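You operate a simulated robot arm through the tools that you are given. There is no shell and no other tool.

The job below is to be done with a simulated robot arm. You get a single attempt, and the scene is never put back.

TASK
Sew the pouch marked SOFT shut and put it in the blue tray.
Fine: leave the foot up.

It is judged by the outcome, as a careful person would: the job done as asked, and still so three seconds after it is handed in. It fails if anything else is knocked over, pushed out of place, dropped, spilled or broken.

THE ROBOT
A 6-joint arm with a two-finger gripper, fixed in place. Base frame: the origin is at the foot of the arm, x ahead of it, y to its left, z up; the work surface is at about z = 0.915. Lengths are in m, angles in rad, forces in N, time in s.
With the tool pointing down near the work surface it reaches from about 0.14 to 0.66 m from the base axis. Its first joint turns from -1.152 to 1.152 rad. Payload 2.45 kg.
Tool frame: the origin (TCP) lies between the finger pads and is the grasp point; the fingertips stand 0.03 m ahead of it; z points along the fingers, y is the line along which they close. The gripper opens to 0.106 m. The gripper's body begins 0.079 m behind the TCP.
Orientation is told as [roll, pitch, yaw] about the base's x, y, z axes, in that order, counted from this pose: with the fingers straight down and closing along the base's y, the tool's x points along the base's -x, its y along +y and its z along -z.

THE INTERFACE
- The arm moves only by the tool apply_moves. Its argument "series" is a list of rows, each a list of 3 entries, a list of its own where there are three numbers: the turn, a rotation vector about the tool's x, y, z in units of 45 degrees (1.0 is 45 degrees), then the shift along the tool's x, y, z in units of 150 mm (1.0 is 150 mm), then the closure, from 0 (fully open) to 1 (shut). In form: [[[ax, ay, az], [tx, ty, tz], fingers], ...]. A call has 1 to 20 rows; each row is the pose to reach, as a shift and turn from the pose commanded when the call began, along the tool's axes at that moment. A call with a number of a shift or a turn outside -1 to 1 is refused whole. Each row takes 0.2 s and may step no farther than 0.05 m and 0.15 rad from the row before; otherwise, or with a gripper value out of range, the whole call is refused. A pose out of reach is approached as far as the arm can. The call stops where the force on the tool passes 40 N (or 10 N more than at its start, if that is more) or the arm is blocked; 0.2 s more then pass. The fingers move at their own pace (about 0.153 m/s each) and stop on an object; they squeeze with about 32 N. The grip force told is the motor's: it shows also when the fingers shut on nothing. Time passes only in rows, and 0.2 s behind the last, so rows that repeat a pose let the fingers close. The reply holds the time, the measured pose of the TCP, the force on the tool along the base axes, the opening and the grip force, in the units named above and with some noise, with the torque about the TCP (base axes, N m) and any sound that the robot's microphone picked up, and new pictures: "show" is both (left out), scene, wrist or none.
- Cameras (640 x 400 px; columns grow to the right, rows downward): "scene" is fixed at [0.0893, 0.451, 1.4145]; the picture's right is [-0.42, -0.91, 0.00], its down [-0.46, 0.21, -0.87] and it looks along [0.79, -0.36, -0.50] (base axes); focal length 214 px, centre (320, 200). "wrist" rides on the gripper at [0.076, -0.002, -0.106] in the tool frame; the picture's right is [0.02, 1.00, 0.00], its down [-0.78, 0.02, -0.62] and it looks along [-0.62, 0.01, 0.78] (tool axes); focal length 247 px, centre (320, 200). There is no depth. A picture from a camera that has moved, and an enlarged one, comes with that camera's place and axes in the base frame and with its lens. The place of the scene camera against the robot may be out by one fixed shift of up to 0.018 m in any direction.
- enlarge(camera, box): a new picture of the part [left, top, right, bottom] of that camera's present view, enlarged. The clock stands still meanwhile.
- hand_in(): hands the job in; it is judged then, once.

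Nothing tells you positions but the pictures and the camera data. Unless the task says otherwise, let go and move clear before handing in.

The tools are called after "Emit:" by a JSON object that holds its "api" and its "payload". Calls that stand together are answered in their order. apply_moves: Moves the arm, as the interface text tells. Its arguments: {"type":"object","properties":{"series":{"type":"array"},"show":{"type":"string","enum":["both","scene","wrist","none"]}},"required":["series"]} The other tools are called the same way: enlarge (camera, box) takes an enlarged picture of a part of a camera's view; hand_in () hands the job in.

At the start:

```text
clock: 0.0
position: [0.2154, 0.2514, 1.3305]
tcp_rot: [0.001, 0.001, 0.0]
wrist_force: [-0.2, 0.4, -0.3]
torque: [0.02, 0.03, 0.0]
gripper_width: 0.1061
grip_force: 0.2
```

scene: 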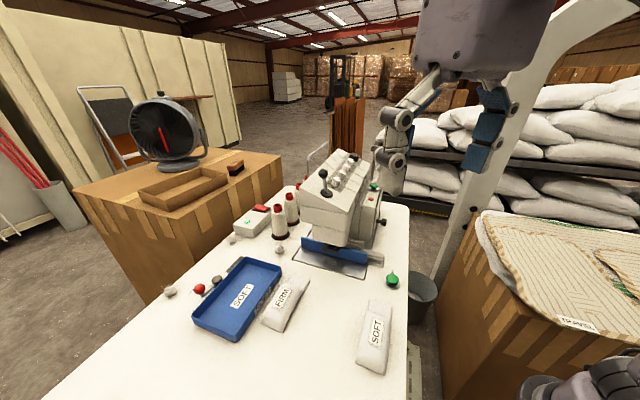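
wrist: 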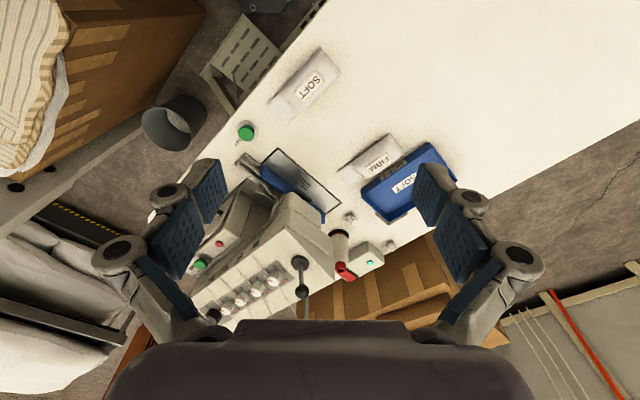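

I see a table with a sewing machine, a blue tray marked SOFT, a pouch marked FIRM next to the tray and a pouch marked SOFT nearer the right edge. I'll look closer before moving.

Emit:
{"api": "enlarge", "payload": {"camera": "scene", "box": [160, 140, 440, 400]}}

Emit:
{"api": "enlarge", "payload": {"camera": "scene", "box": [270, 140, 420, 290]}}

Emit:
{"api": "enlarge", "payload": {"camera": "wrist", "box": [180, 40, 460, 340]}}

```text
1.54 times, centred on (300, 270) of scene
camera zoom: at [0.0893, 0.451, 1.4145], right [-0.42, -0.91, 0.0], down [-0.46, 0.21, -0.87], along [0.79, -0.36, -0.5], focal length 330 px, centre (351, 92)
```

zoom: 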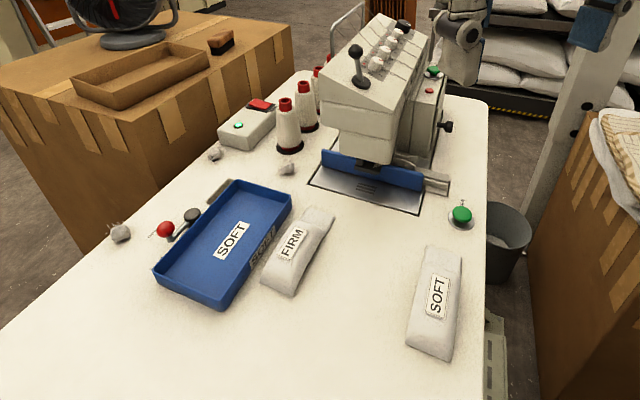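

```text
2.67 times, centred on (345, 215) of scene
camera zoom: at [0.0893, 0.451, 1.4145], right [-0.42, -0.91, 0.0], down [-0.46, 0.21, -0.87], along [0.79, -0.36, -0.5], focal length 572 px, centre (253, 160)
```

zoom: 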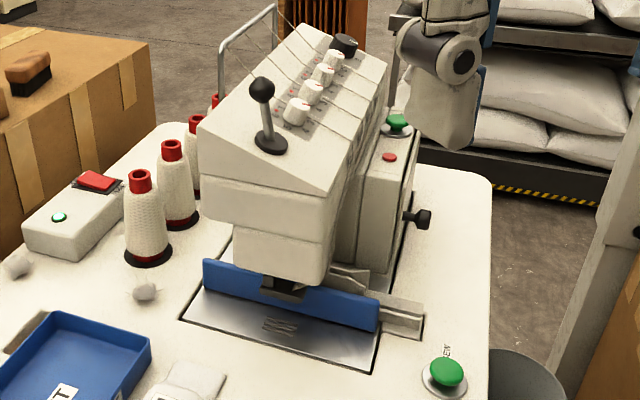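

```text
1.33 times, centred on (320, 190) of wrist
camera zoom: at [0.1388, 0.2512, 1.4363], right [-0.02, 1.0, 0.0], down [0.78, 0.02, 0.62], along [0.62, 0.01, -0.78], focal length 329 px, centre (320, 213)
```

zoom: 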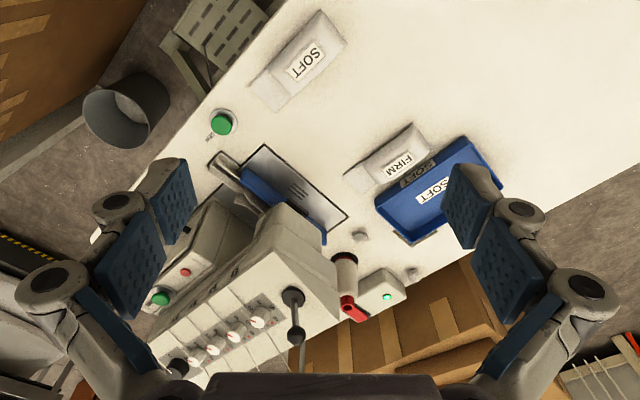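

I'll zoom in on the machine, its buttons and labels, and each pouch before planning.

Emit:
{"api": "enlarge", "payload": {"camera": "scene", "box": [300, 145, 390, 205]}}

Emit:
{"api": "enlarge", "payload": {"camera": "scene", "box": [285, 220, 405, 295]}}

Emit:
{"api": "enlarge", "payload": {"camera": "scene", "box": [220, 195, 310, 255]}}

Emit:
{"api": "enlarge", "payload": {"camera": "scene", "box": [250, 270, 410, 380]}}

Emit:
{"api": "enlarge", "payload": {"camera": "wrist", "box": [190, 180, 350, 320]}}

Emit:
{"api": "enlarge", "payload": {"camera": "wrist", "box": [220, 40, 350, 140]}}

Emit:
{"api": "enlarge", "payload": {"camera": "wrist", "box": [230, 110, 350, 220]}}

```text
6.67 times, centred on (345, 175) of scene
camera zoom: at [0.0893, 0.451, 1.4145], right [-0.42, -0.91, 0.0], down [-0.46, 0.21, -0.87], along [0.79, -0.36, -0.5], focal length 1430 px, centre (153, 367)
```

zoom: 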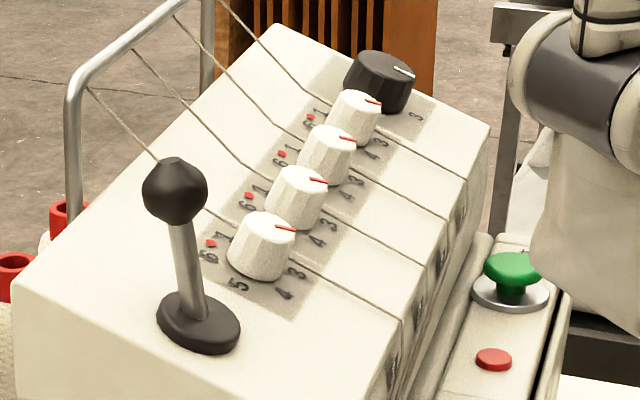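

```text
5.33 times, centred on (345, 258) of scene
camera zoom: at [0.0893, 0.451, 1.4145], right [-0.42, -0.91, 0.0], down [-0.46, 0.21, -0.87], along [0.79, -0.36, -0.5], focal length 1144 px, centre (187, -107)
```

zoom: 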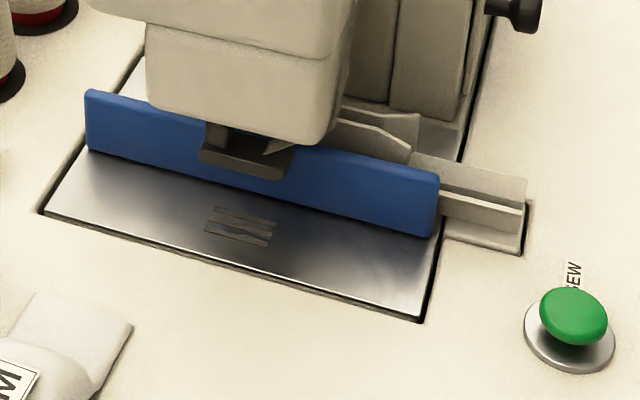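

```text
6.67 times, centred on (265, 225) of scene
camera zoom: at [0.0893, 0.451, 1.4145], right [-0.42, -0.91, 0.0], down [-0.46, 0.21, -0.87], along [0.79, -0.36, -0.5], focal length 1430 px, centre (687, 33)
```

zoom: 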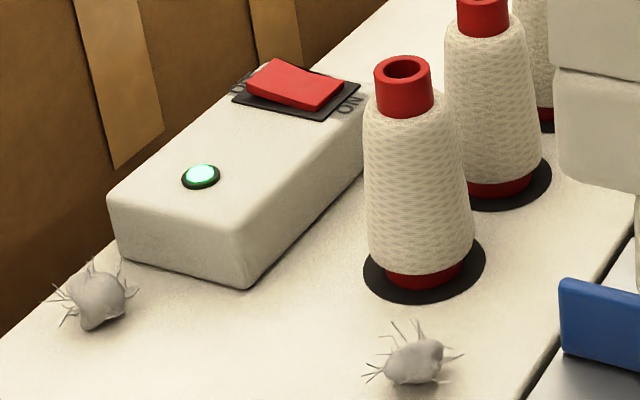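

```text
3.64 times, centred on (330, 325) of scene
camera zoom: at [0.0893, 0.451, 1.4145], right [-0.42, -0.91, 0.0], down [-0.46, 0.21, -0.87], along [0.79, -0.36, -0.5], focal length 780 px, centre (284, -254)
```

zoom: 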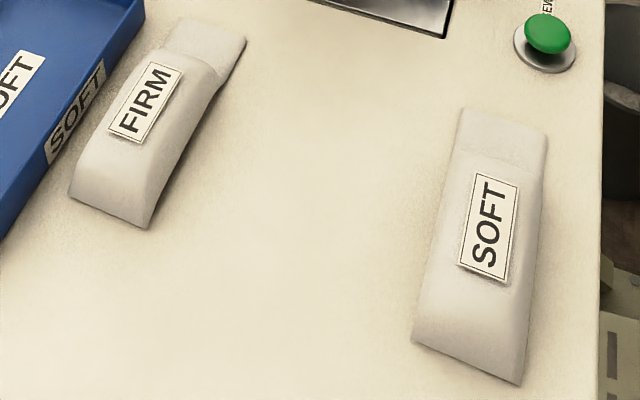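

```text
2.86 times, centred on (270, 250) of wrist
camera zoom: at [0.1388, 0.2512, 1.4363], right [-0.02, 1.0, 0.0], down [0.78, 0.02, 0.62], along [0.62, 0.01, -0.78], focal length 706 px, centre (463, 57)
```

zoom: 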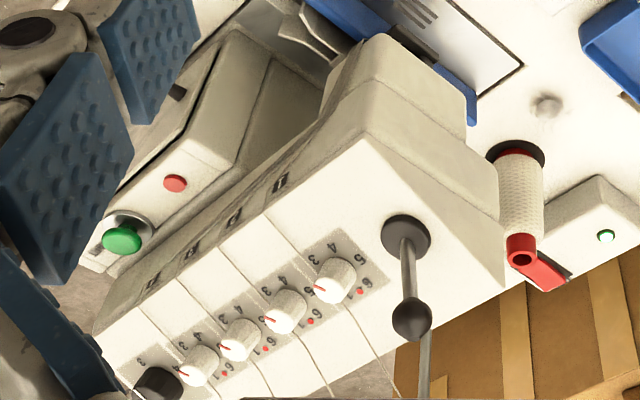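

```text
4.00 times, centred on (285, 90) of wrist
camera zoom: at [0.1388, 0.2512, 1.4363], right [-0.02, 1.0, 0.0], down [0.78, 0.02, 0.62], along [0.62, 0.01, -0.78], focal length 988 px, centre (460, 640)
```

zoom: 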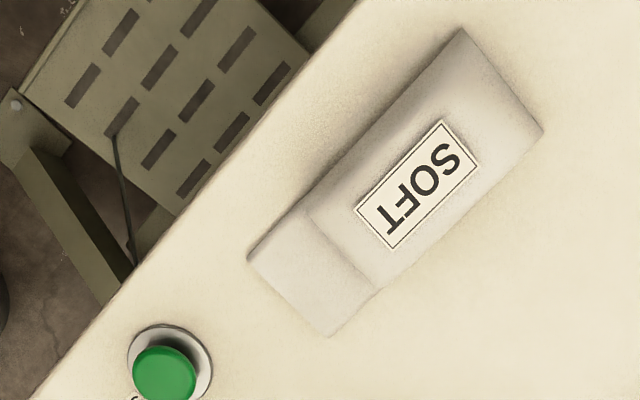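

```text
3.64 times, centred on (290, 165) of wrist
camera zoom: at [0.1388, 0.2512, 1.4363], right [-0.02, 1.0, 0.0], down [0.78, 0.02, 0.62], along [0.62, 0.01, -0.78], focal length 898 px, centre (429, 327)
```

zoom: 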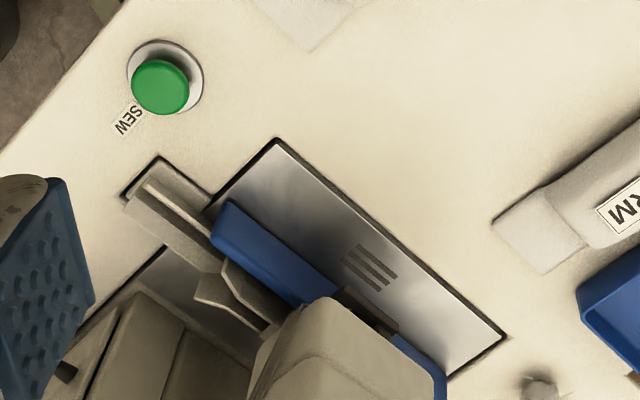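

The SOFT pouch appears to be at about (0.27, 0.22), with its flat open flap pointing toward the machine. The needle plate slots are near (0.50, 0.215), the SEW button near (0.36, 0.10) and the tray near (0.49, 0.47). I'll yaw the wrist 45° so it faces the machine and look from the front.

Emit:
{"api": "apply_moves", "payload": {"series": [[[0, 0, 0.1667], [-0.161, 0.1055, 0.161], 0], [[0, 0, 0.3333], [-0.322, 0.211, 0.322], 0], [[0, 0, 0.5], [-0.483, 0.3165, 0.483], 0], [[0, 0, 0.6667], [-0.644, 0.422, 0.644], 0], [[0, 0, 0.8333], [-0.805, 0.5275, 0.805], 0], [[0, 0, 1.0], [-0.967, 0.633, 0.967], 0], [[0, 0, 1.0], [-0.967, 0.633, 0.967], 0]]}}

```text
clock: 1.6
position: [0.3623, 0.3478, 1.1855]
tcp_rot: [-0.001, -0.001, -0.786]
wrist_force: [0.5, 0.1, 0.3]
torque: [-0.03, 0.0, -0.04]
gripper_width: 0.1061
grip_force: 0.1
camera wrist: at [0.3067, 0.4018, 1.2918], right [0.69, 0.72, 0.0], down [0.57, -0.54, 0.62], along [0.45, -0.43, -0.78], focal length 247 px, centre (320, 200)
```

scene: 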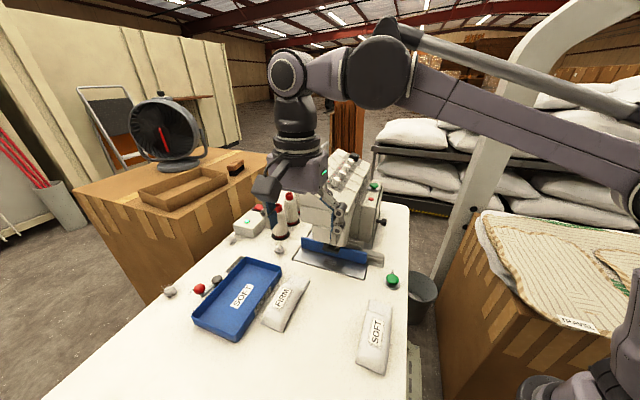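
wrist: 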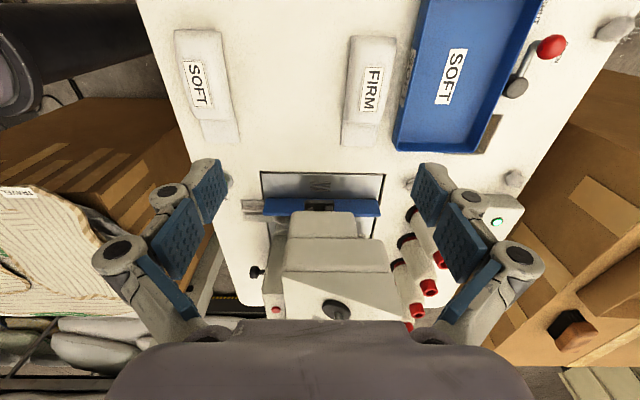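

The view now faces the machine squarely, with the pouches lying parallel to the feed direction. I'll zoom in to get accurate positions.

Emit:
{"api": "enlarge", "payload": {"camera": "wrist", "box": [230, 150, 410, 270]}}

Emit:
{"api": "enlarge", "payload": {"camera": "wrist", "box": [160, 0, 560, 250]}}

Emit:
{"api": "enlarge", "payload": {"camera": "wrist", "box": [460, 10, 600, 130]}}

Emit:
{"api": "enlarge", "payload": {"camera": "wrist", "box": [250, 170, 400, 330]}}

```text
3.33 times, centred on (320, 210) of wrist
camera zoom: at [0.3067, 0.4018, 1.2918], right [0.69, 0.72, 0.0], down [0.57, -0.54, 0.62], along [0.45, -0.43, -0.78], focal length 823 px, centre (320, 167)
```

zoom: 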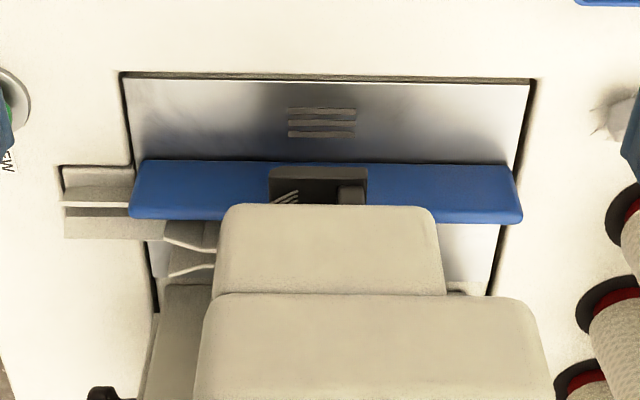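

```text
1.60 times, centred on (360, 125) of wrist
camera zoom: at [0.3067, 0.4018, 1.2918], right [0.69, 0.72, 0.0], down [0.57, -0.54, 0.62], along [0.45, -0.43, -0.78], focal length 395 px, centre (256, 320)
```

zoom: 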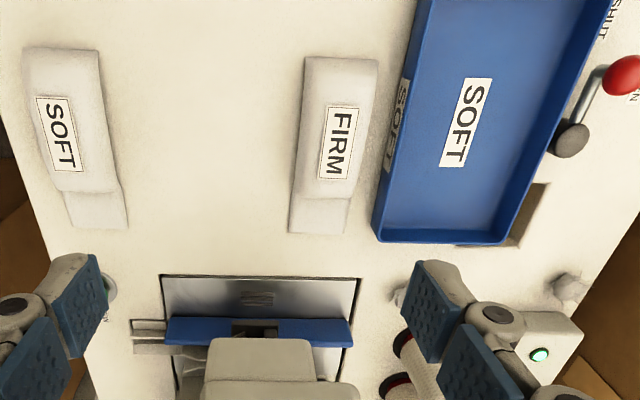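

```text
3.33 times, centred on (530, 70) of wrist
camera zoom: at [0.3067, 0.4018, 1.2918], right [0.69, 0.72, 0.0], down [0.57, -0.54, 0.62], along [0.45, -0.43, -0.78], focal length 823 px, centre (-380, 633)
```

zoom: 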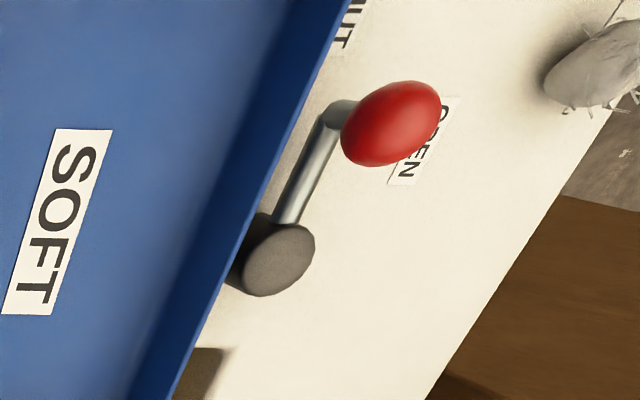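

```text
2.50 times, centred on (325, 250) of wrist
camera zoom: at [0.3067, 0.4018, 1.2918], right [0.69, 0.72, 0.0], down [0.57, -0.54, 0.62], along [0.45, -0.43, -0.78], focal length 617 px, centre (308, 75)
```

zoom: 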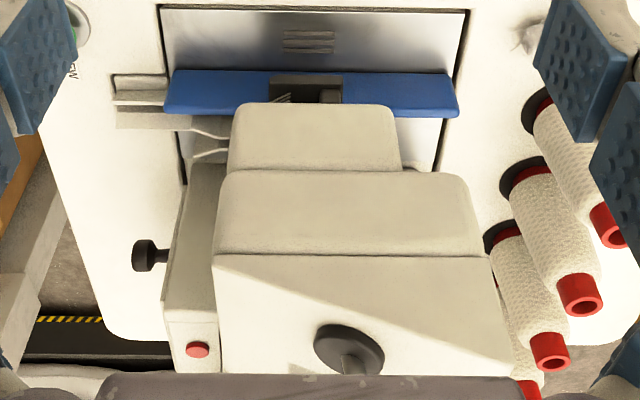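

There is also a red-knobbed OPEN/SHUT lever and a slot in the table beside the tray. I want a more top-down look at that area and the tray before deciding anything.

Emit:
{"api": "apply_moves", "payload": {"series": [[[0, 0.125, 0], [0.1, 0.167, -0.1], 0], [[0, 0.25, 0], [0.2, 0.333, -0.2], 0], [[0, 0.375, 0], [0.3, 0.5, -0.3], 0], [[0, 0.5, 0], [0.4, 0.667, -0.4], 0], [[0, 0.5, 0], [0.4, 0.667, -0.4], 0]]}}

```text
clock: 2.8
position: [0.3573, 0.4329, 1.2149]
tcp_rot: [0.0, 0.394, -0.785]
wrist_force: [0.4, 0.5, -0.2]
torque: [-0.01, 0.03, 0.03]
gripper_width: 0.1061
grip_force: 0.1
out of reach, approached as far as the arm can: row 3, 4, 5
camera wrist: at [0.3363, 0.4539, 1.3426], right [0.69, 0.72, 0.01], down [0.69, -0.67, 0.27], along [0.2, -0.18, -0.96], focal length 247 px, centre (320, 200)
```

scene: 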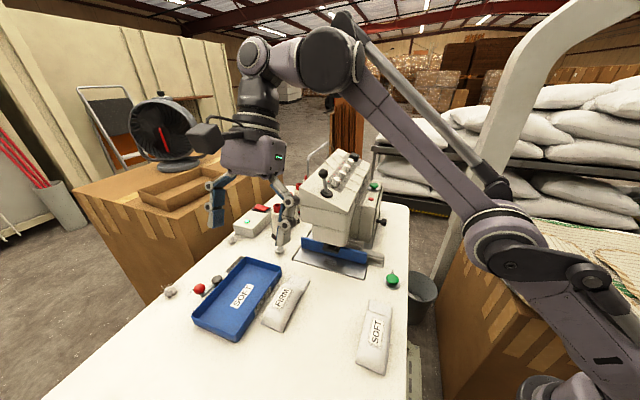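
wrist: 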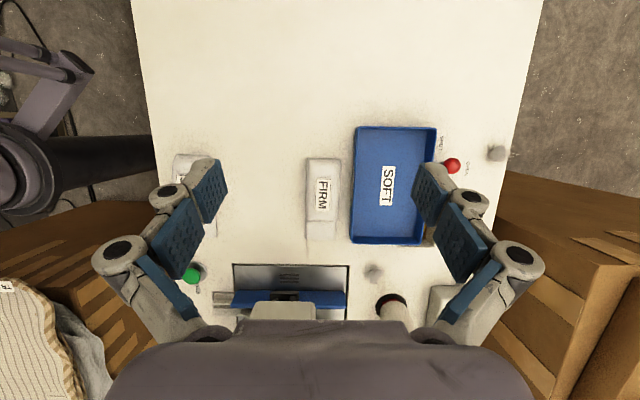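

Emit:
{"api": "enlarge", "payload": {"camera": "wrist", "box": [330, 110, 530, 260]}}

Emit:
{"api": "enlarge", "payload": {"camera": "wrist", "box": [160, 140, 400, 320]}}

Emit:
{"api": "enlarge", "payload": {"camera": "scene", "box": [150, 240, 300, 350]}}

Emit:
{"api": "enlarge", "payload": {"camera": "scene", "box": [155, 250, 245, 310]}}

```text
2.67 times, centred on (430, 185) of wrist
camera zoom: at [0.3363, 0.4539, 1.3426], right [0.69, 0.72, 0.01], down [0.69, -0.67, 0.27], along [0.2, -0.18, -0.96], focal length 659 px, centre (27, 240)
```

zoom: 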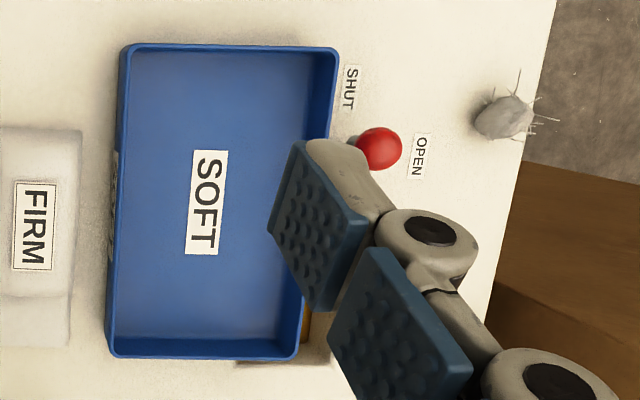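

```text
2.22 times, centred on (280, 230) of wrist
camera zoom: at [0.3363, 0.4539, 1.3426], right [0.69, 0.72, 0.01], down [0.69, -0.67, 0.27], along [0.2, -0.18, -0.96], focal length 549 px, centre (409, 133)
```

zoom: 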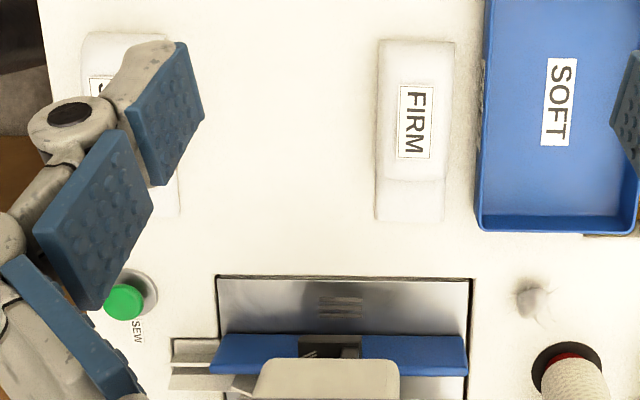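

```text
3.64 times, centred on (225, 295) of scene
camera zoom: at [0.0893, 0.4511, 1.4145], right [-0.42, -0.91, 0.0], down [-0.46, 0.21, -0.87], along [0.79, -0.36, -0.5], focal length 780 px, centre (666, -146)
```

zoom: 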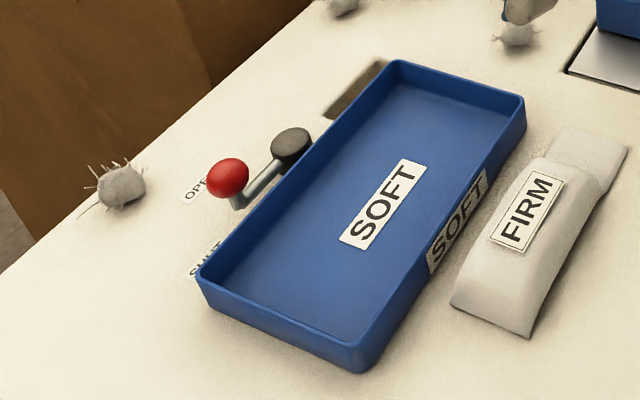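

```text
6.67 times, centred on (200, 280) of scene
camera zoom: at [0.0893, 0.4511, 1.4145], right [-0.42, -0.91, 0.0], down [-0.46, 0.21, -0.87], along [0.79, -0.36, -0.5], focal length 1430 px, centre (1120, -333)
```

zoom: 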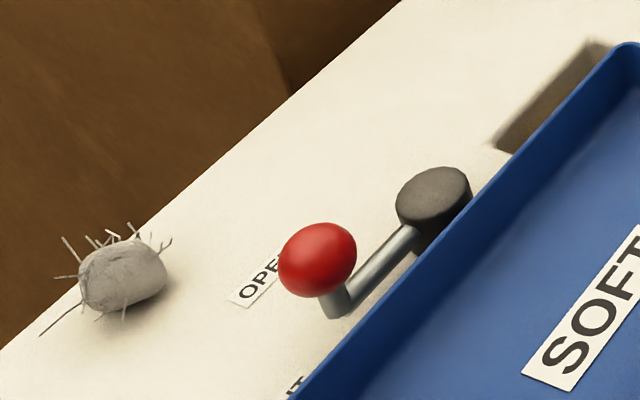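

The red lever works something beside the tray and has nothing to do with this job, so I'll leave it alone. Next I'll go back to the upright pose and then take a lower look at the foot and the clearance under the machine's nose.

Emit:
{"api": "apply_moves", "payload": {"series": [[[0, -0.125, 0], [-0.131, -0.167, 0.054], 0], [[0, -0.25, 0], [-0.262, -0.333, 0.109], 0], [[0, -0.375, 0], [-0.392, -0.5, 0.163], 0], [[0, -0.5, 0], [-0.523, -0.667, 0.217], 0], [[0, -0.5, 0], [-0.523, -0.667, 0.217], 0]], "show": "none"}}

```text
clock: 4.0
position: [0.3299, 0.3185, 1.1531]
tcp_rot: [-0.001, -0.001, -0.784]
wrist_force: [0.5, 0.5, 0.1]
torque: [0.01, -0.02, 0.01]
gripper_width: 0.106
grip_force: 0.0
```

Emit:
{"api": "apply_moves", "payload": {"series": [[[0, -0.16, 0], [0.05, -0.017, 0.15], 0], [[0, -0.32, 0], [0.1, -0.033, 0.3], 0], [[0, -0.48, 0], [0.15, -0.05, 0.45], 0], [[0, -0.637, 0], [0.2, -0.067, 0.6], 0], [[0, -0.637, 0], [0.2, -0.067, 0.6], 0]]}}

```text
clock: 5.2
position: [0.3003, 0.3346, 1.0621]
tcp_rot: [-0.001, -0.502, -0.784]
wrist_force: [-0.8, -0.6, 0.2]
torque: [-0.03, -0.01, -0.01]
gripper_width: 0.1056
grip_force: 0.0
camera wrist: at [0.2158, 0.4166, 1.1191], right [0.69, 0.72, -0.01], down [0.29, -0.26, 0.92], along [0.66, -0.64, -0.39], focal length 247 px, centre (320, 200)
```

scene: 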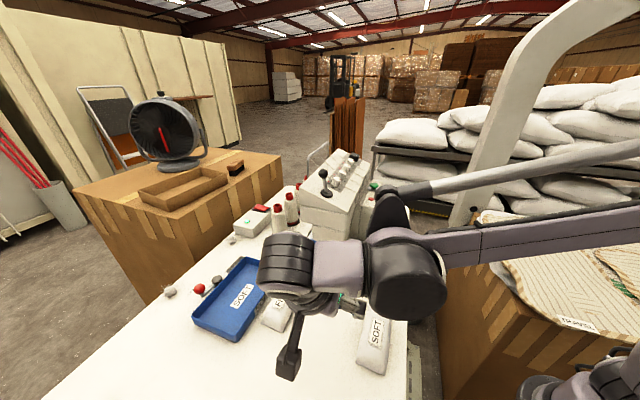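
wrist: 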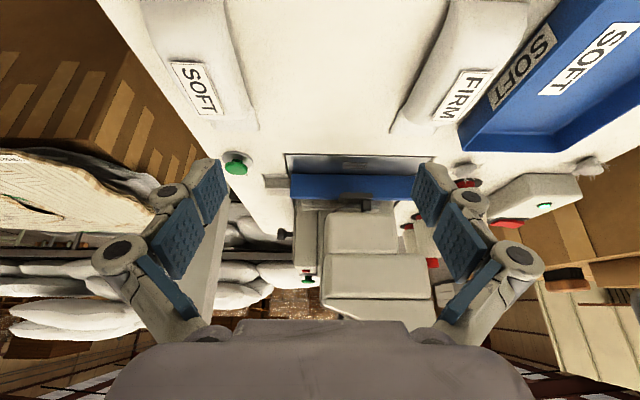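

Emit:
{"api": "enlarge", "payload": {"camera": "wrist", "box": [260, 130, 460, 255]}}

Emit:
{"api": "enlarge", "payload": {"camera": "wrist", "box": [150, 0, 540, 240]}}

Emit:
{"api": "enlarge", "payload": {"camera": "wrist", "box": [330, 180, 410, 230]}}

```text
3.20 times, centred on (360, 192) of wrist
camera zoom: at [0.2158, 0.4166, 1.1191], right [0.69, 0.72, -0.01], down [0.29, -0.26, 0.92], along [0.66, -0.64, -0.39], focal length 790 px, centre (192, 224)
```

zoom: 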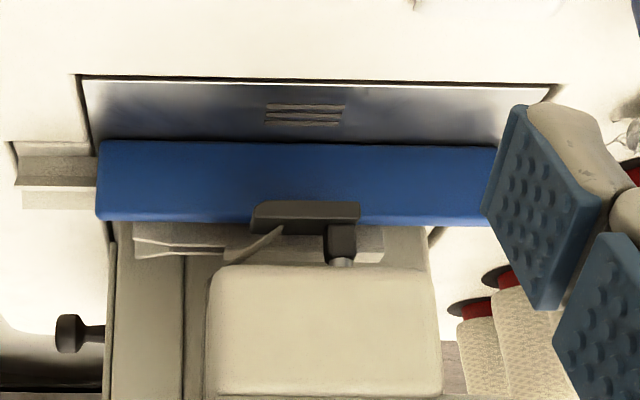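

```text
1.64 times, centred on (345, 120) of wrist
camera zoom: at [0.2158, 0.4166, 1.1191], right [0.69, 0.72, -0.01], down [0.29, -0.26, 0.92], along [0.66, -0.64, -0.39], focal length 405 px, centre (279, 331)
```

zoom: 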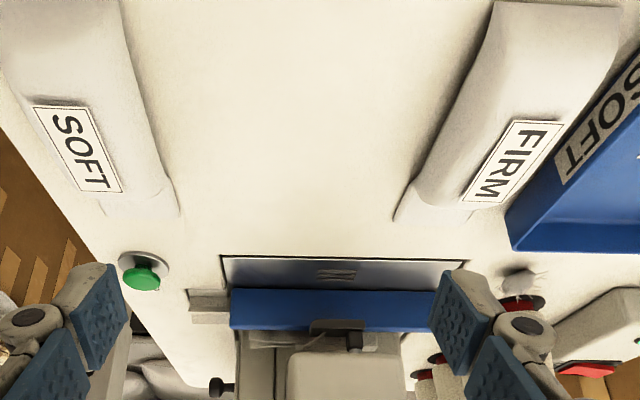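

```text
8.00 times, centred on (370, 205) of wrist
camera zoom: at [0.2158, 0.4166, 1.1191], right [0.69, 0.72, -0.01], down [0.29, -0.26, 0.92], along [0.66, -0.64, -0.39], focal length 1976 px, centre (-80, 160)
```

zoom: 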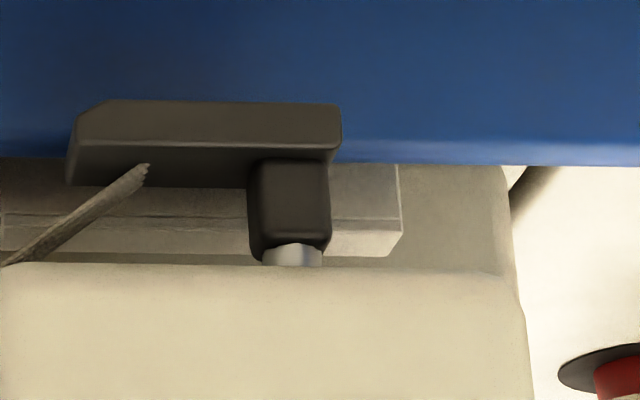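

The foot is up, with its underside about 5 cm above the plate. The fence face is about 3 cm behind the needle line. I'll rise and look closely at the lever and buttons on the machine head to understand what operates what.

Emit:
{"api": "apply_moves", "payload": {"series": [[[0, 0.16, 0], [-0.165, 0, -0.233], 0], [[0, 0.32, 0], [-0.33, 0, -0.466], 0], [[0, 0.48, 0], [-0.495, 0, -0.699], 0], [[0, 0.637, 0], [-0.66, 0, -0.931], 0], [[0, 0.637, 0], [-0.66, 0, -0.931], 0]], "show": "none"}}

Emit:
{"api": "apply_moves", "payload": {"series": [[[0, 0, 0], [0, 0, -0.25], 0], [[0, 0, 0], [0, 0, -0.5], 0], [[0, 0, 0], [0, 0, -0.5], 0]]}}

```text
clock: 6.4
position: [0.3131, 0.3211, 1.2316]
tcp_rot: [0.001, 0.001, -0.784]
wrist_force: [0.4, 1.1, 0.6]
torque: [0.01, 0.02, 0.0]
gripper_width: 0.1058
grip_force: 0.0
```

```text
clock: 7.2
position: [0.3132, 0.3171, 1.303]
tcp_rot: [-0.001, 0.0, -0.786]
wrist_force: [-0.2, 0.1, -1.0]
torque: [0.01, 0.04, 0.0]
gripper_width: 0.1058
grip_force: 0.0
out of reach, approached as far as the arm can: row 2, 3
camera wrist: at [0.2585, 0.3717, 1.4092], right [0.69, 0.72, 0.0], down [0.57, -0.54, 0.62], along [0.45, -0.43, -0.78], focal length 247 px, centre (320, 200)
```

scene: 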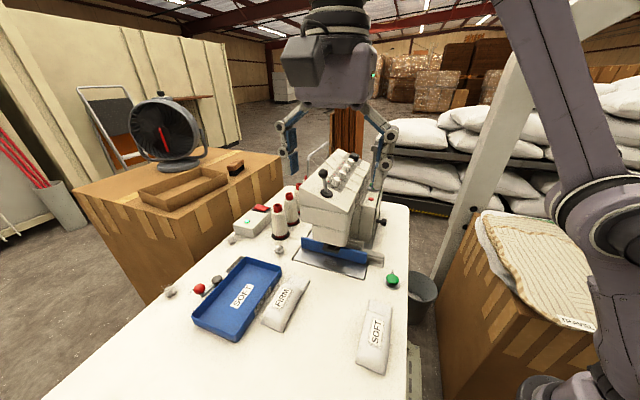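
wrist: 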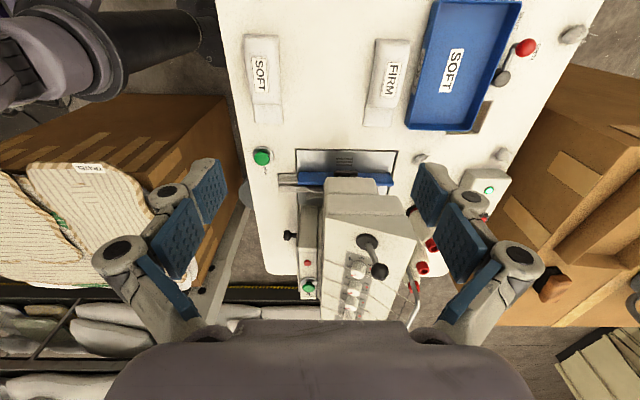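

Emit:
{"api": "enlarge", "payload": {"camera": "wrist", "box": [270, 200, 430, 325]}}

Emit:
{"api": "enlarge", "payload": {"camera": "wrist", "box": [280, 230, 340, 305]}}

Emit:
{"api": "enlarge", "payload": {"camera": "scene", "box": [290, 140, 400, 215]}}

Emit:
{"api": "enlarge", "payload": {"camera": "wrist", "box": [400, 0, 600, 140]}}

Emit:
{"api": "enlarge", "payload": {"camera": "scene", "box": [340, 180, 410, 225]}}

```text
3.20 times, centred on (350, 262) of wrist
camera zoom: at [0.2585, 0.3717, 1.4092], right [0.69, 0.72, 0.0], down [0.57, -0.54, 0.62], along [0.45, -0.43, -0.78], focal length 790 px, centre (224, 0)
```

zoom: 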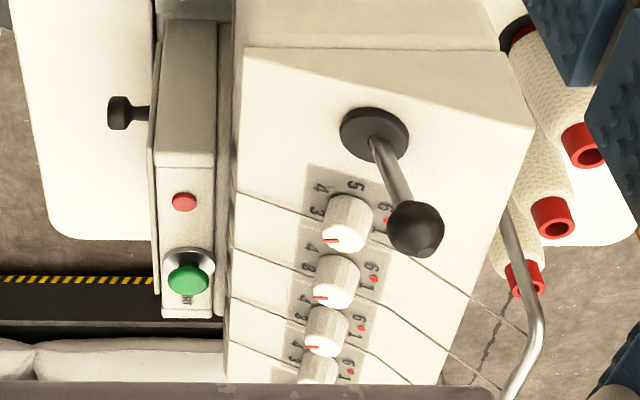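

```text
5.33 times, centred on (310, 268) of wrist
camera zoom: at [0.2585, 0.3717, 1.4092], right [0.69, 0.72, 0.0], down [0.57, -0.54, 0.62], along [0.45, -0.43, -0.78], focal length 1317 px, centre (373, -160)
```

zoom: 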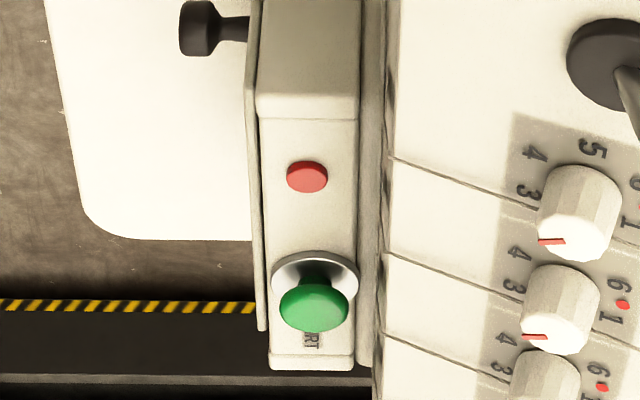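

```text
5.33 times, centred on (345, 178) of scene
camera zoom: at [0.0893, 0.451, 1.4145], right [-0.42, -0.91, 0.0], down [-0.46, 0.21, -0.87], along [0.79, -0.36, -0.5], focal length 1144 px, centre (187, 320)
```

zoom: 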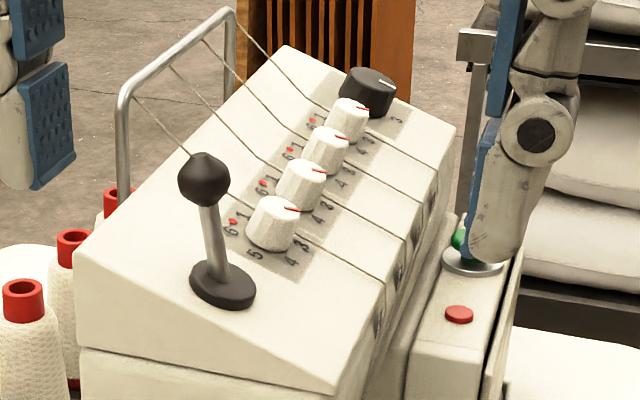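

```text
2.86 times, centred on (500, 70) of wrist
camera zoom: at [0.2585, 0.3717, 1.4092], right [0.69, 0.72, 0.0], down [0.57, -0.54, 0.62], along [0.45, -0.43, -0.78], focal length 706 px, centre (-194, 571)
```

zoom: 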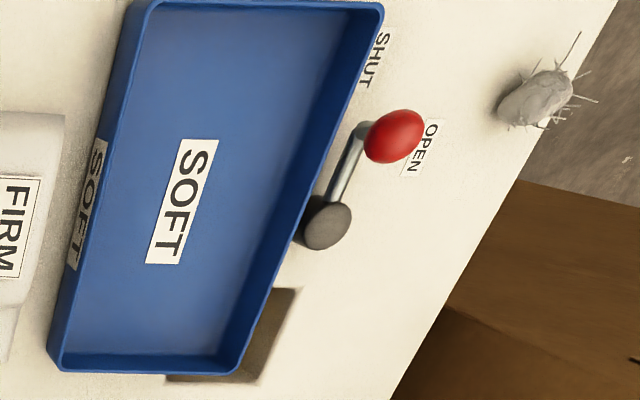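

```text
8.89 times, centred on (375, 202) of scene
camera zoom: at [0.0893, 0.451, 1.4145], right [-0.42, -0.91, 0.0], down [-0.46, 0.21, -0.87], along [0.79, -0.36, -0.5], focal length 1906 px, centre (-169, 178)
```

zoom: 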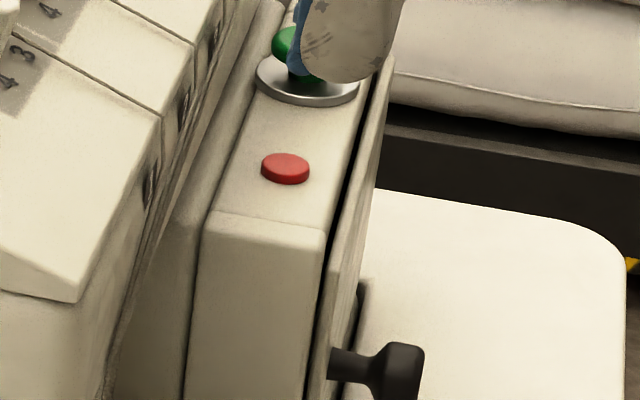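

Emit:
{"api": "enlarge", "payload": {"camera": "wrist", "box": [298, 280, 322, 302]}}

Emit:
{"api": "enlarge", "payload": {"camera": "wrist", "box": [240, 140, 290, 185]}}

Emit:
{"api": "enlarge", "payload": {"camera": "wrist", "box": [230, 20, 420, 140]}}

Emit:
{"api": "enlarge", "payload": {"camera": "wrist", "box": [440, 80, 520, 140]}}

```text
16.00 times, centred on (310, 291) of wrist
camera zoom: at [0.2585, 0.3717, 1.4092], right [0.69, 0.72, 0.0], down [0.57, -0.54, 0.62], along [0.45, -0.43, -0.78], focal length 3952 px, centre (480, -1256)
```

zoom: 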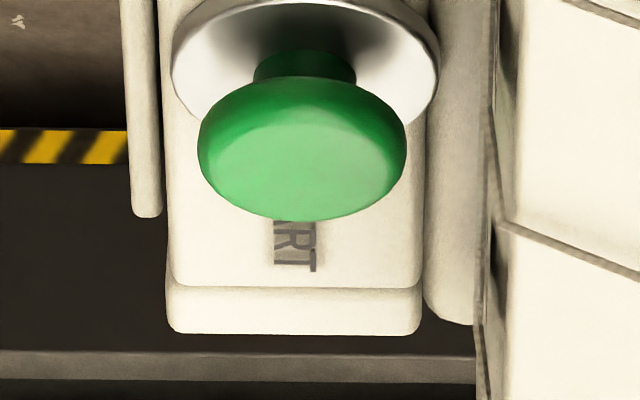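

```text
8.89 times, centred on (265, 162) of wrist
camera zoom: at [0.2585, 0.3717, 1.4092], right [0.69, 0.72, 0.0], down [0.57, -0.54, 0.62], along [0.45, -0.43, -0.78], focal length 2195 px, centre (809, 533)
```

zoom: 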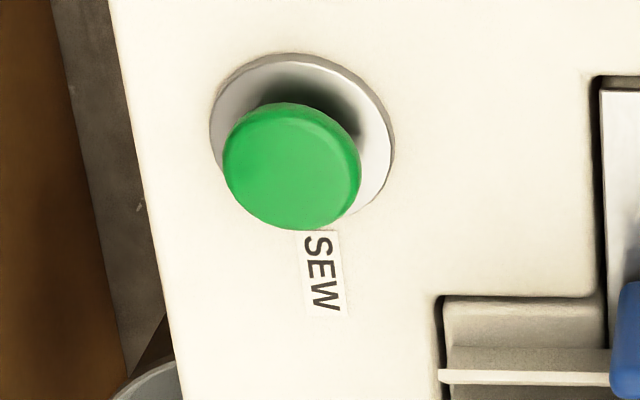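

```text
3.33 times, centred on (325, 80) of wrist
camera zoom: at [0.2585, 0.3717, 1.4092], right [0.69, 0.72, 0.0], down [0.57, -0.54, 0.62], along [0.45, -0.43, -0.78], focal length 823 px, centre (303, 600)
```

zoom: 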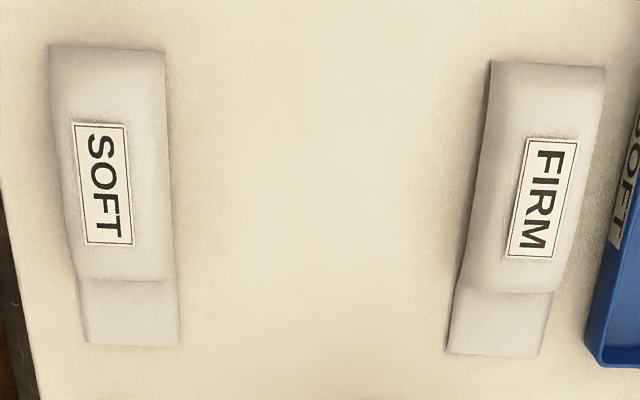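

```text
6.67 times, centred on (480, 110) of wrist
camera zoom: at [0.2585, 0.3717, 1.4092], right [0.69, 0.72, 0.0], down [0.57, -0.54, 0.62], along [0.45, -0.43, -0.78], focal length 1646 px, centre (-747, 800)
```

zoom: 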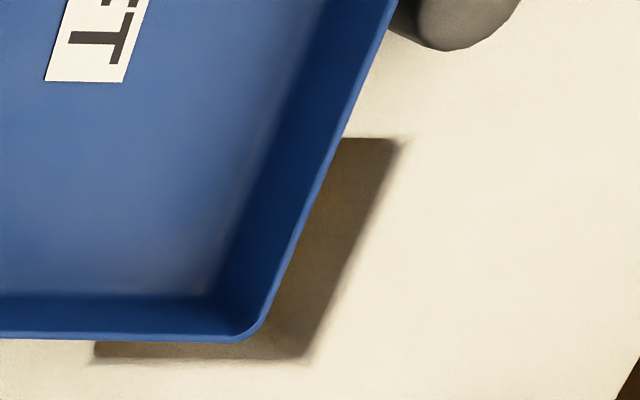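

The button on the rear block reads START, and the one on the table reads SEW. The pouches line up with the feed direction, so I'll go above the SOFT pouch with the hand leaned slightly back from the machine for clearance.

Emit:
{"api": "apply_moves", "payload": {"series": [[[0, -0.064, 0], [-0.031, -0.132, 0.2], 0], [[0, -0.127, 0], [-0.061, -0.264, 0.4], 0], [[0, -0.191, 0], [-0.092, -0.396, 0.6], 0], [[0, -0.255, 0], [-0.122, -0.528, 0.8], 0], [[0, -0.318, 0], [-0.153, -0.66, 1.0], 0], [[0, -0.318, 0], [-0.153, -0.66, 1.0], 0]]}}

```text
clock: 8.6
position: [0.2597, 0.2321, 1.1567]
tcp_rot: [0.001, -0.251, -0.786]
wrist_force: [-0.1, -0.3, -0.1]
torque: [-0.02, -0.01, 0.0]
gripper_width: 0.1064
grip_force: 0.0
camera wrist: at [0.1868, 0.3022, 1.24], right [0.69, 0.72, -0.01], down [0.44, -0.42, 0.8], along [0.57, -0.55, -0.6], focal length 247 px, centre (320, 200)
```

scene: 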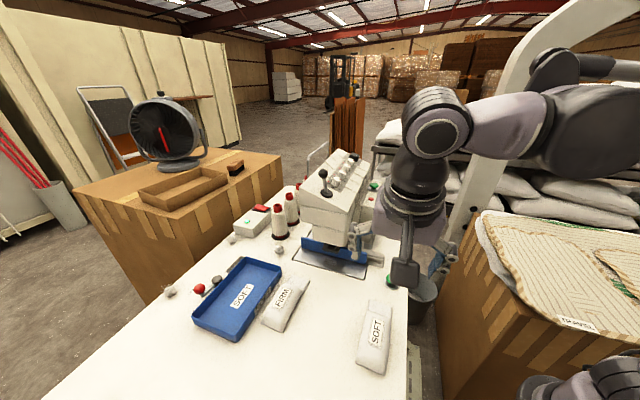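
wrist: 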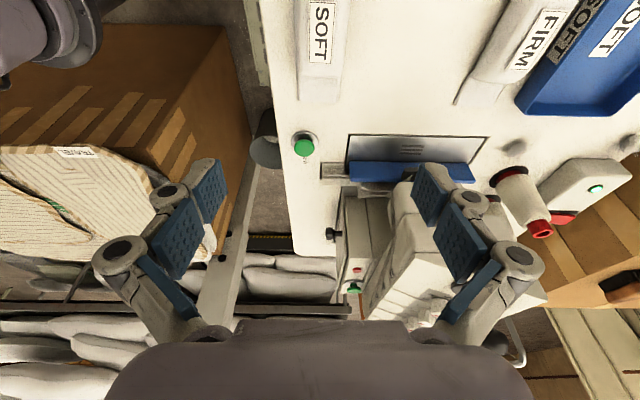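

Emit:
{"api": "apply_moves", "payload": {"series": [[[0, 0, 0], [0.058, -0.003, 0.226], 0], [[0, 0, 0], [0.116, -0.005, 0.452], 0], [[0, 0, 0], [0.173, -0.007, 0.678], 0], [[0, 0, 0], [0.231, -0.009, 0.904], 0], [[0, 0, 0], [0.231, -0.009, 0.904], 0]]}}

```text
clock: 9.8
position: [0.258, 0.2329, 1.0143]
tcp_rot: [0.001, -0.249, -0.783]
wrist_force: [-0.7, 0.7, 0.9]
torque: [-0.02, -0.02, 0.0]
gripper_width: 0.1063
grip_force: 0.1
camera wrist: at [0.1865, 0.3027, 1.0981], right [0.69, 0.72, -0.01], down [0.44, -0.42, 0.8], along [0.57, -0.55, -0.61], focal length 247 px, centre (320, 200)
```

scene: 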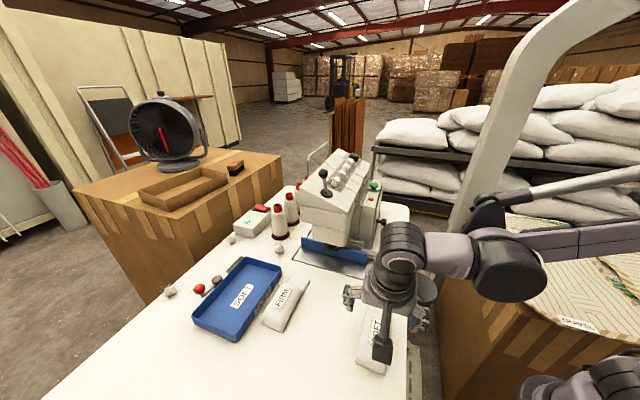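
wrist: 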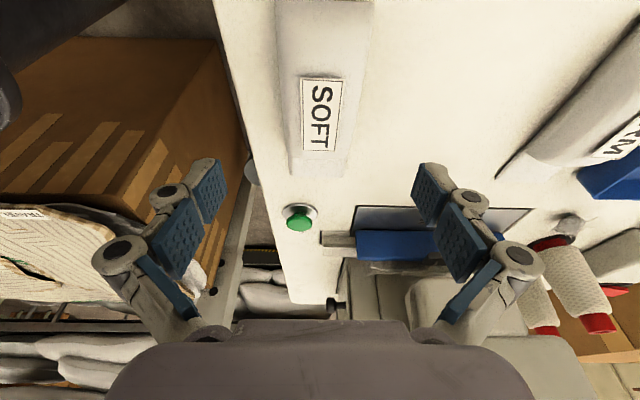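

Emit:
{"api": "apply_moves", "payload": {"series": [[[0, 0, 0], [0.035, 0, 0.138], 0], [[0, 0, 0], [0.07, 0, 0.276], 0], [[0, 0, 0], [0.105, 0, 0.413], 0], [[0, 0, 0], [0.105, 0, 0.413], 0]]}}

```text
clock: 10.8
position: [0.2587, 0.2328, 0.9508]
tcp_rot: [0.0, -0.25, -0.785]
wrist_force: [0.3, -0.9, -0.4]
torque: [0.0, -0.01, -0.05]
gripper_width: 0.106
grip_force: 0.1
camera wrist: at [0.1868, 0.3031, 1.0345], right [0.69, 0.72, -0.01], down [0.44, -0.42, 0.8], along [0.57, -0.55, -0.61], focal length 247 px, centre (320, 200)
```

scene: 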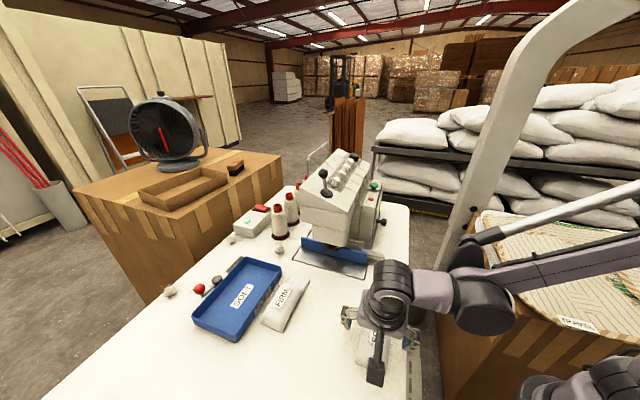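
wrist: 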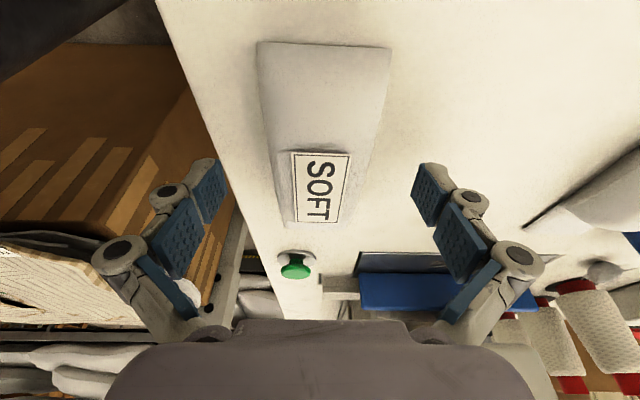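

The fingers straddle the SOFT pouch. I'll close on it gently and check the grip.

Emit:
{"api": "apply_moves", "payload": {"series": [[[0, 0, 0], [0, 0, 0], 0.3], [[0, 0, 0], [0, 0, 0], 0.45], [[0, 0, 0], [0, 0, 0], 0.5], [[0, 0, 0], [0, 0, 0], 0.55], [[0, 0, 0], [0, 0, 0], 0.55]]}}

```text
clock: 12.0
position: [0.2588, 0.2324, 0.9519]
tcp_rot: [0.0, -0.249, -0.786]
wrist_force: [-2.0, -0.9, 9.0]
torque: [-0.01, -0.03, -0.18]
gripper_width: 0.0567
grip_force: 32.1
camera wrist: at [0.1868, 0.3032, 1.0349], right [0.69, 0.72, -0.01], down [0.44, -0.42, 0.8], along [0.57, -0.55, -0.61], focal length 247 px, centre (320, 200)
```

scene: 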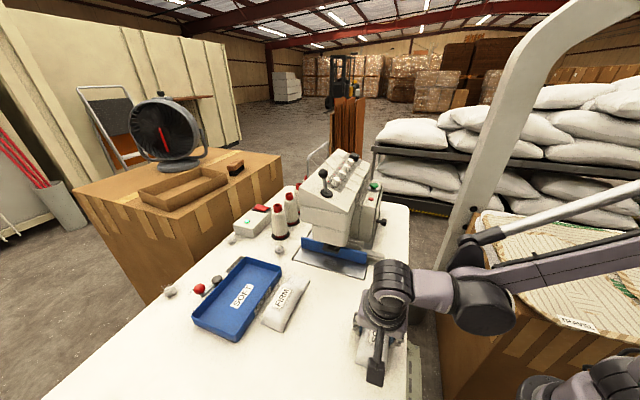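
wrist: 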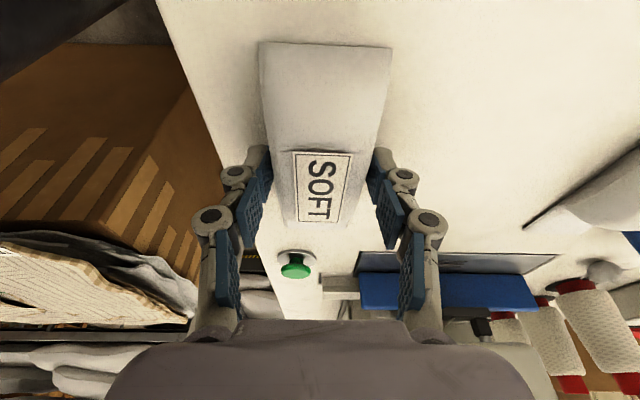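

The grip holds at 57 mm with 32 N. I'll lift a little and check that the pouch comes up level.

Emit:
{"api": "apply_moves", "payload": {"series": [[[0, 0, 0], [-0.02, 0, -0.08], 0.6], [[0, 0, 0], [-0.041, 0, -0.161], 0.6], [[0, 0, 0], [-0.082, 0, -0.323], 0.6], [[0, 0, 0], [-0.082, 0, -0.323], 0.6]]}}

```text
clock: 13.0
position: [0.2579, 0.2321, 1.0014]
tcp_rot: [0.001, -0.249, -0.785]
wrist_force: [0.2, 0.2, -0.7]
torque: [0.04, 0.02, 0.01]
gripper_width: 0.0564
grip_force: 31.7
camera wrist: at [0.1863, 0.3017, 1.0845], right [0.69, 0.72, -0.01], down [0.44, -0.42, 0.8], along [0.57, -0.55, -0.61], focal length 247 px, centre (320, 200)
```

scene: 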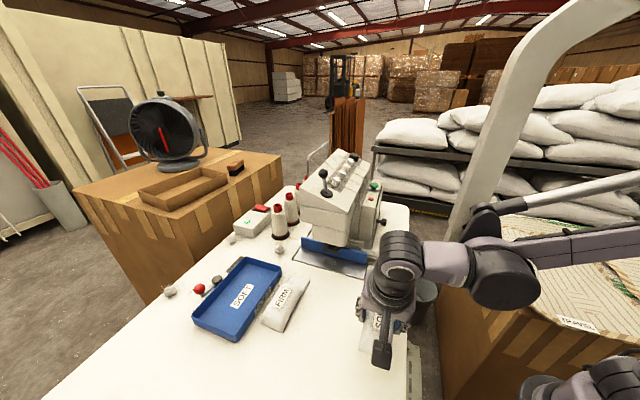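
wrist: 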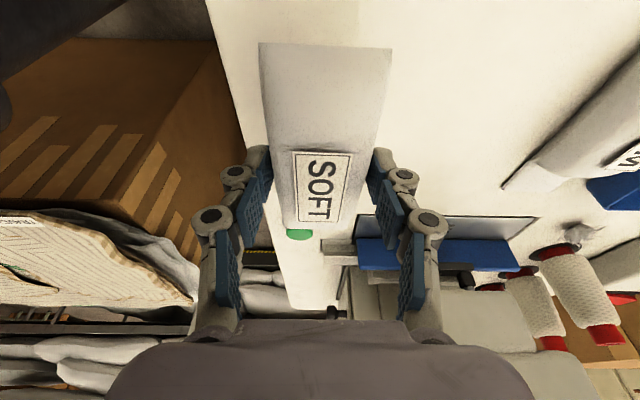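

Emit:
{"api": "enlarge", "payload": {"camera": "wrist", "box": [230, 130, 430, 260]}}

Emit:
{"api": "enlarge", "payload": {"camera": "scene", "box": [320, 260, 440, 380]}}

```text
3.08 times, centred on (330, 195) of wrist
camera zoom: at [0.1863, 0.3017, 1.0845], right [0.69, 0.72, -0.01], down [0.44, -0.42, 0.8], along [0.57, -0.55, -0.61], focal length 760 px, centre (289, 215)
```

zoom: 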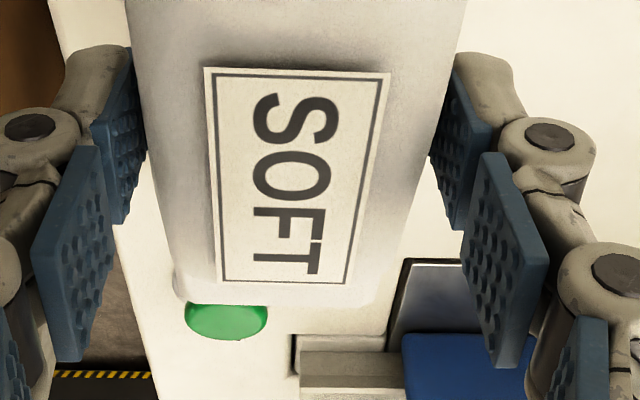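

```text
3.33 times, centred on (380, 320) of scene
camera zoom: at [0.0893, 0.451, 1.4145], right [-0.42, -0.91, 0.0], down [-0.46, 0.21, -0.87], along [0.79, -0.36, -0.5], focal length 715 px, centre (120, -200)
```

zoom: 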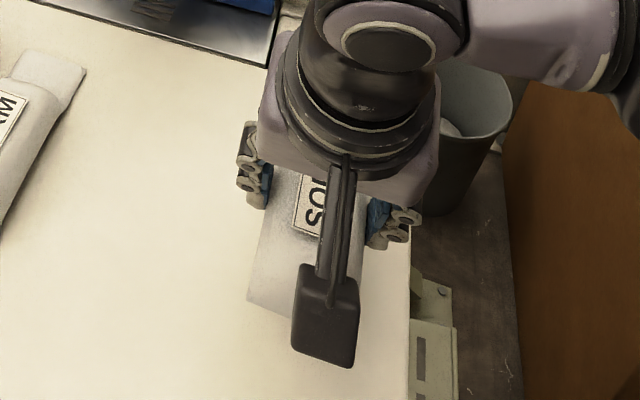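

The pouch came up level. I'll carry it sideways to just left of the needle line, so the finger stays clear of the FIRM pouch. Then I'll lower it and slide it in under the raised foot.

Emit:
{"api": "apply_moves", "payload": {"series": [[[0, 0, 0], [-0.068, 0.145, 0.017], 0.6], [[0, 0, 0], [-0.136, 0.289, 0.035], 0.6], [[0, 0, 0], [-0.203, 0.434, 0.052], 0.6], [[0, 0, 0], [-0.271, 0.578, 0.069], 0.6], [[0, 0, 0], [-0.339, 0.723, 0.0865], 0.6], [[0, 0, 0], [-0.339, 0.723, 0.0865], 0.6]]}}

```text
clock: 14.4
position: [0.3728, 0.2702, 1.0026]
tcp_rot: [-0.002, -0.249, -0.783]
wrist_force: [-0.1, -0.3, -1.4]
torque: [-0.02, 0.01, -0.03]
gripper_width: 0.0564
grip_force: 31.9
camera wrist: at [0.301, 0.3409, 1.0863], right [0.69, 0.72, -0.01], down [0.44, -0.42, 0.8], along [0.57, -0.55, -0.61], focal length 247 px, centre (320, 200)
```

scene: 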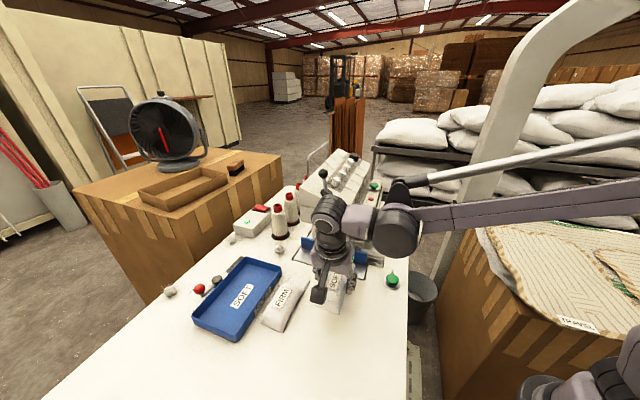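
wrist: 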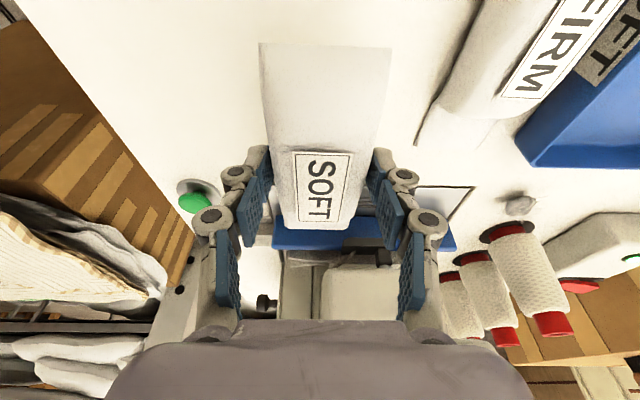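

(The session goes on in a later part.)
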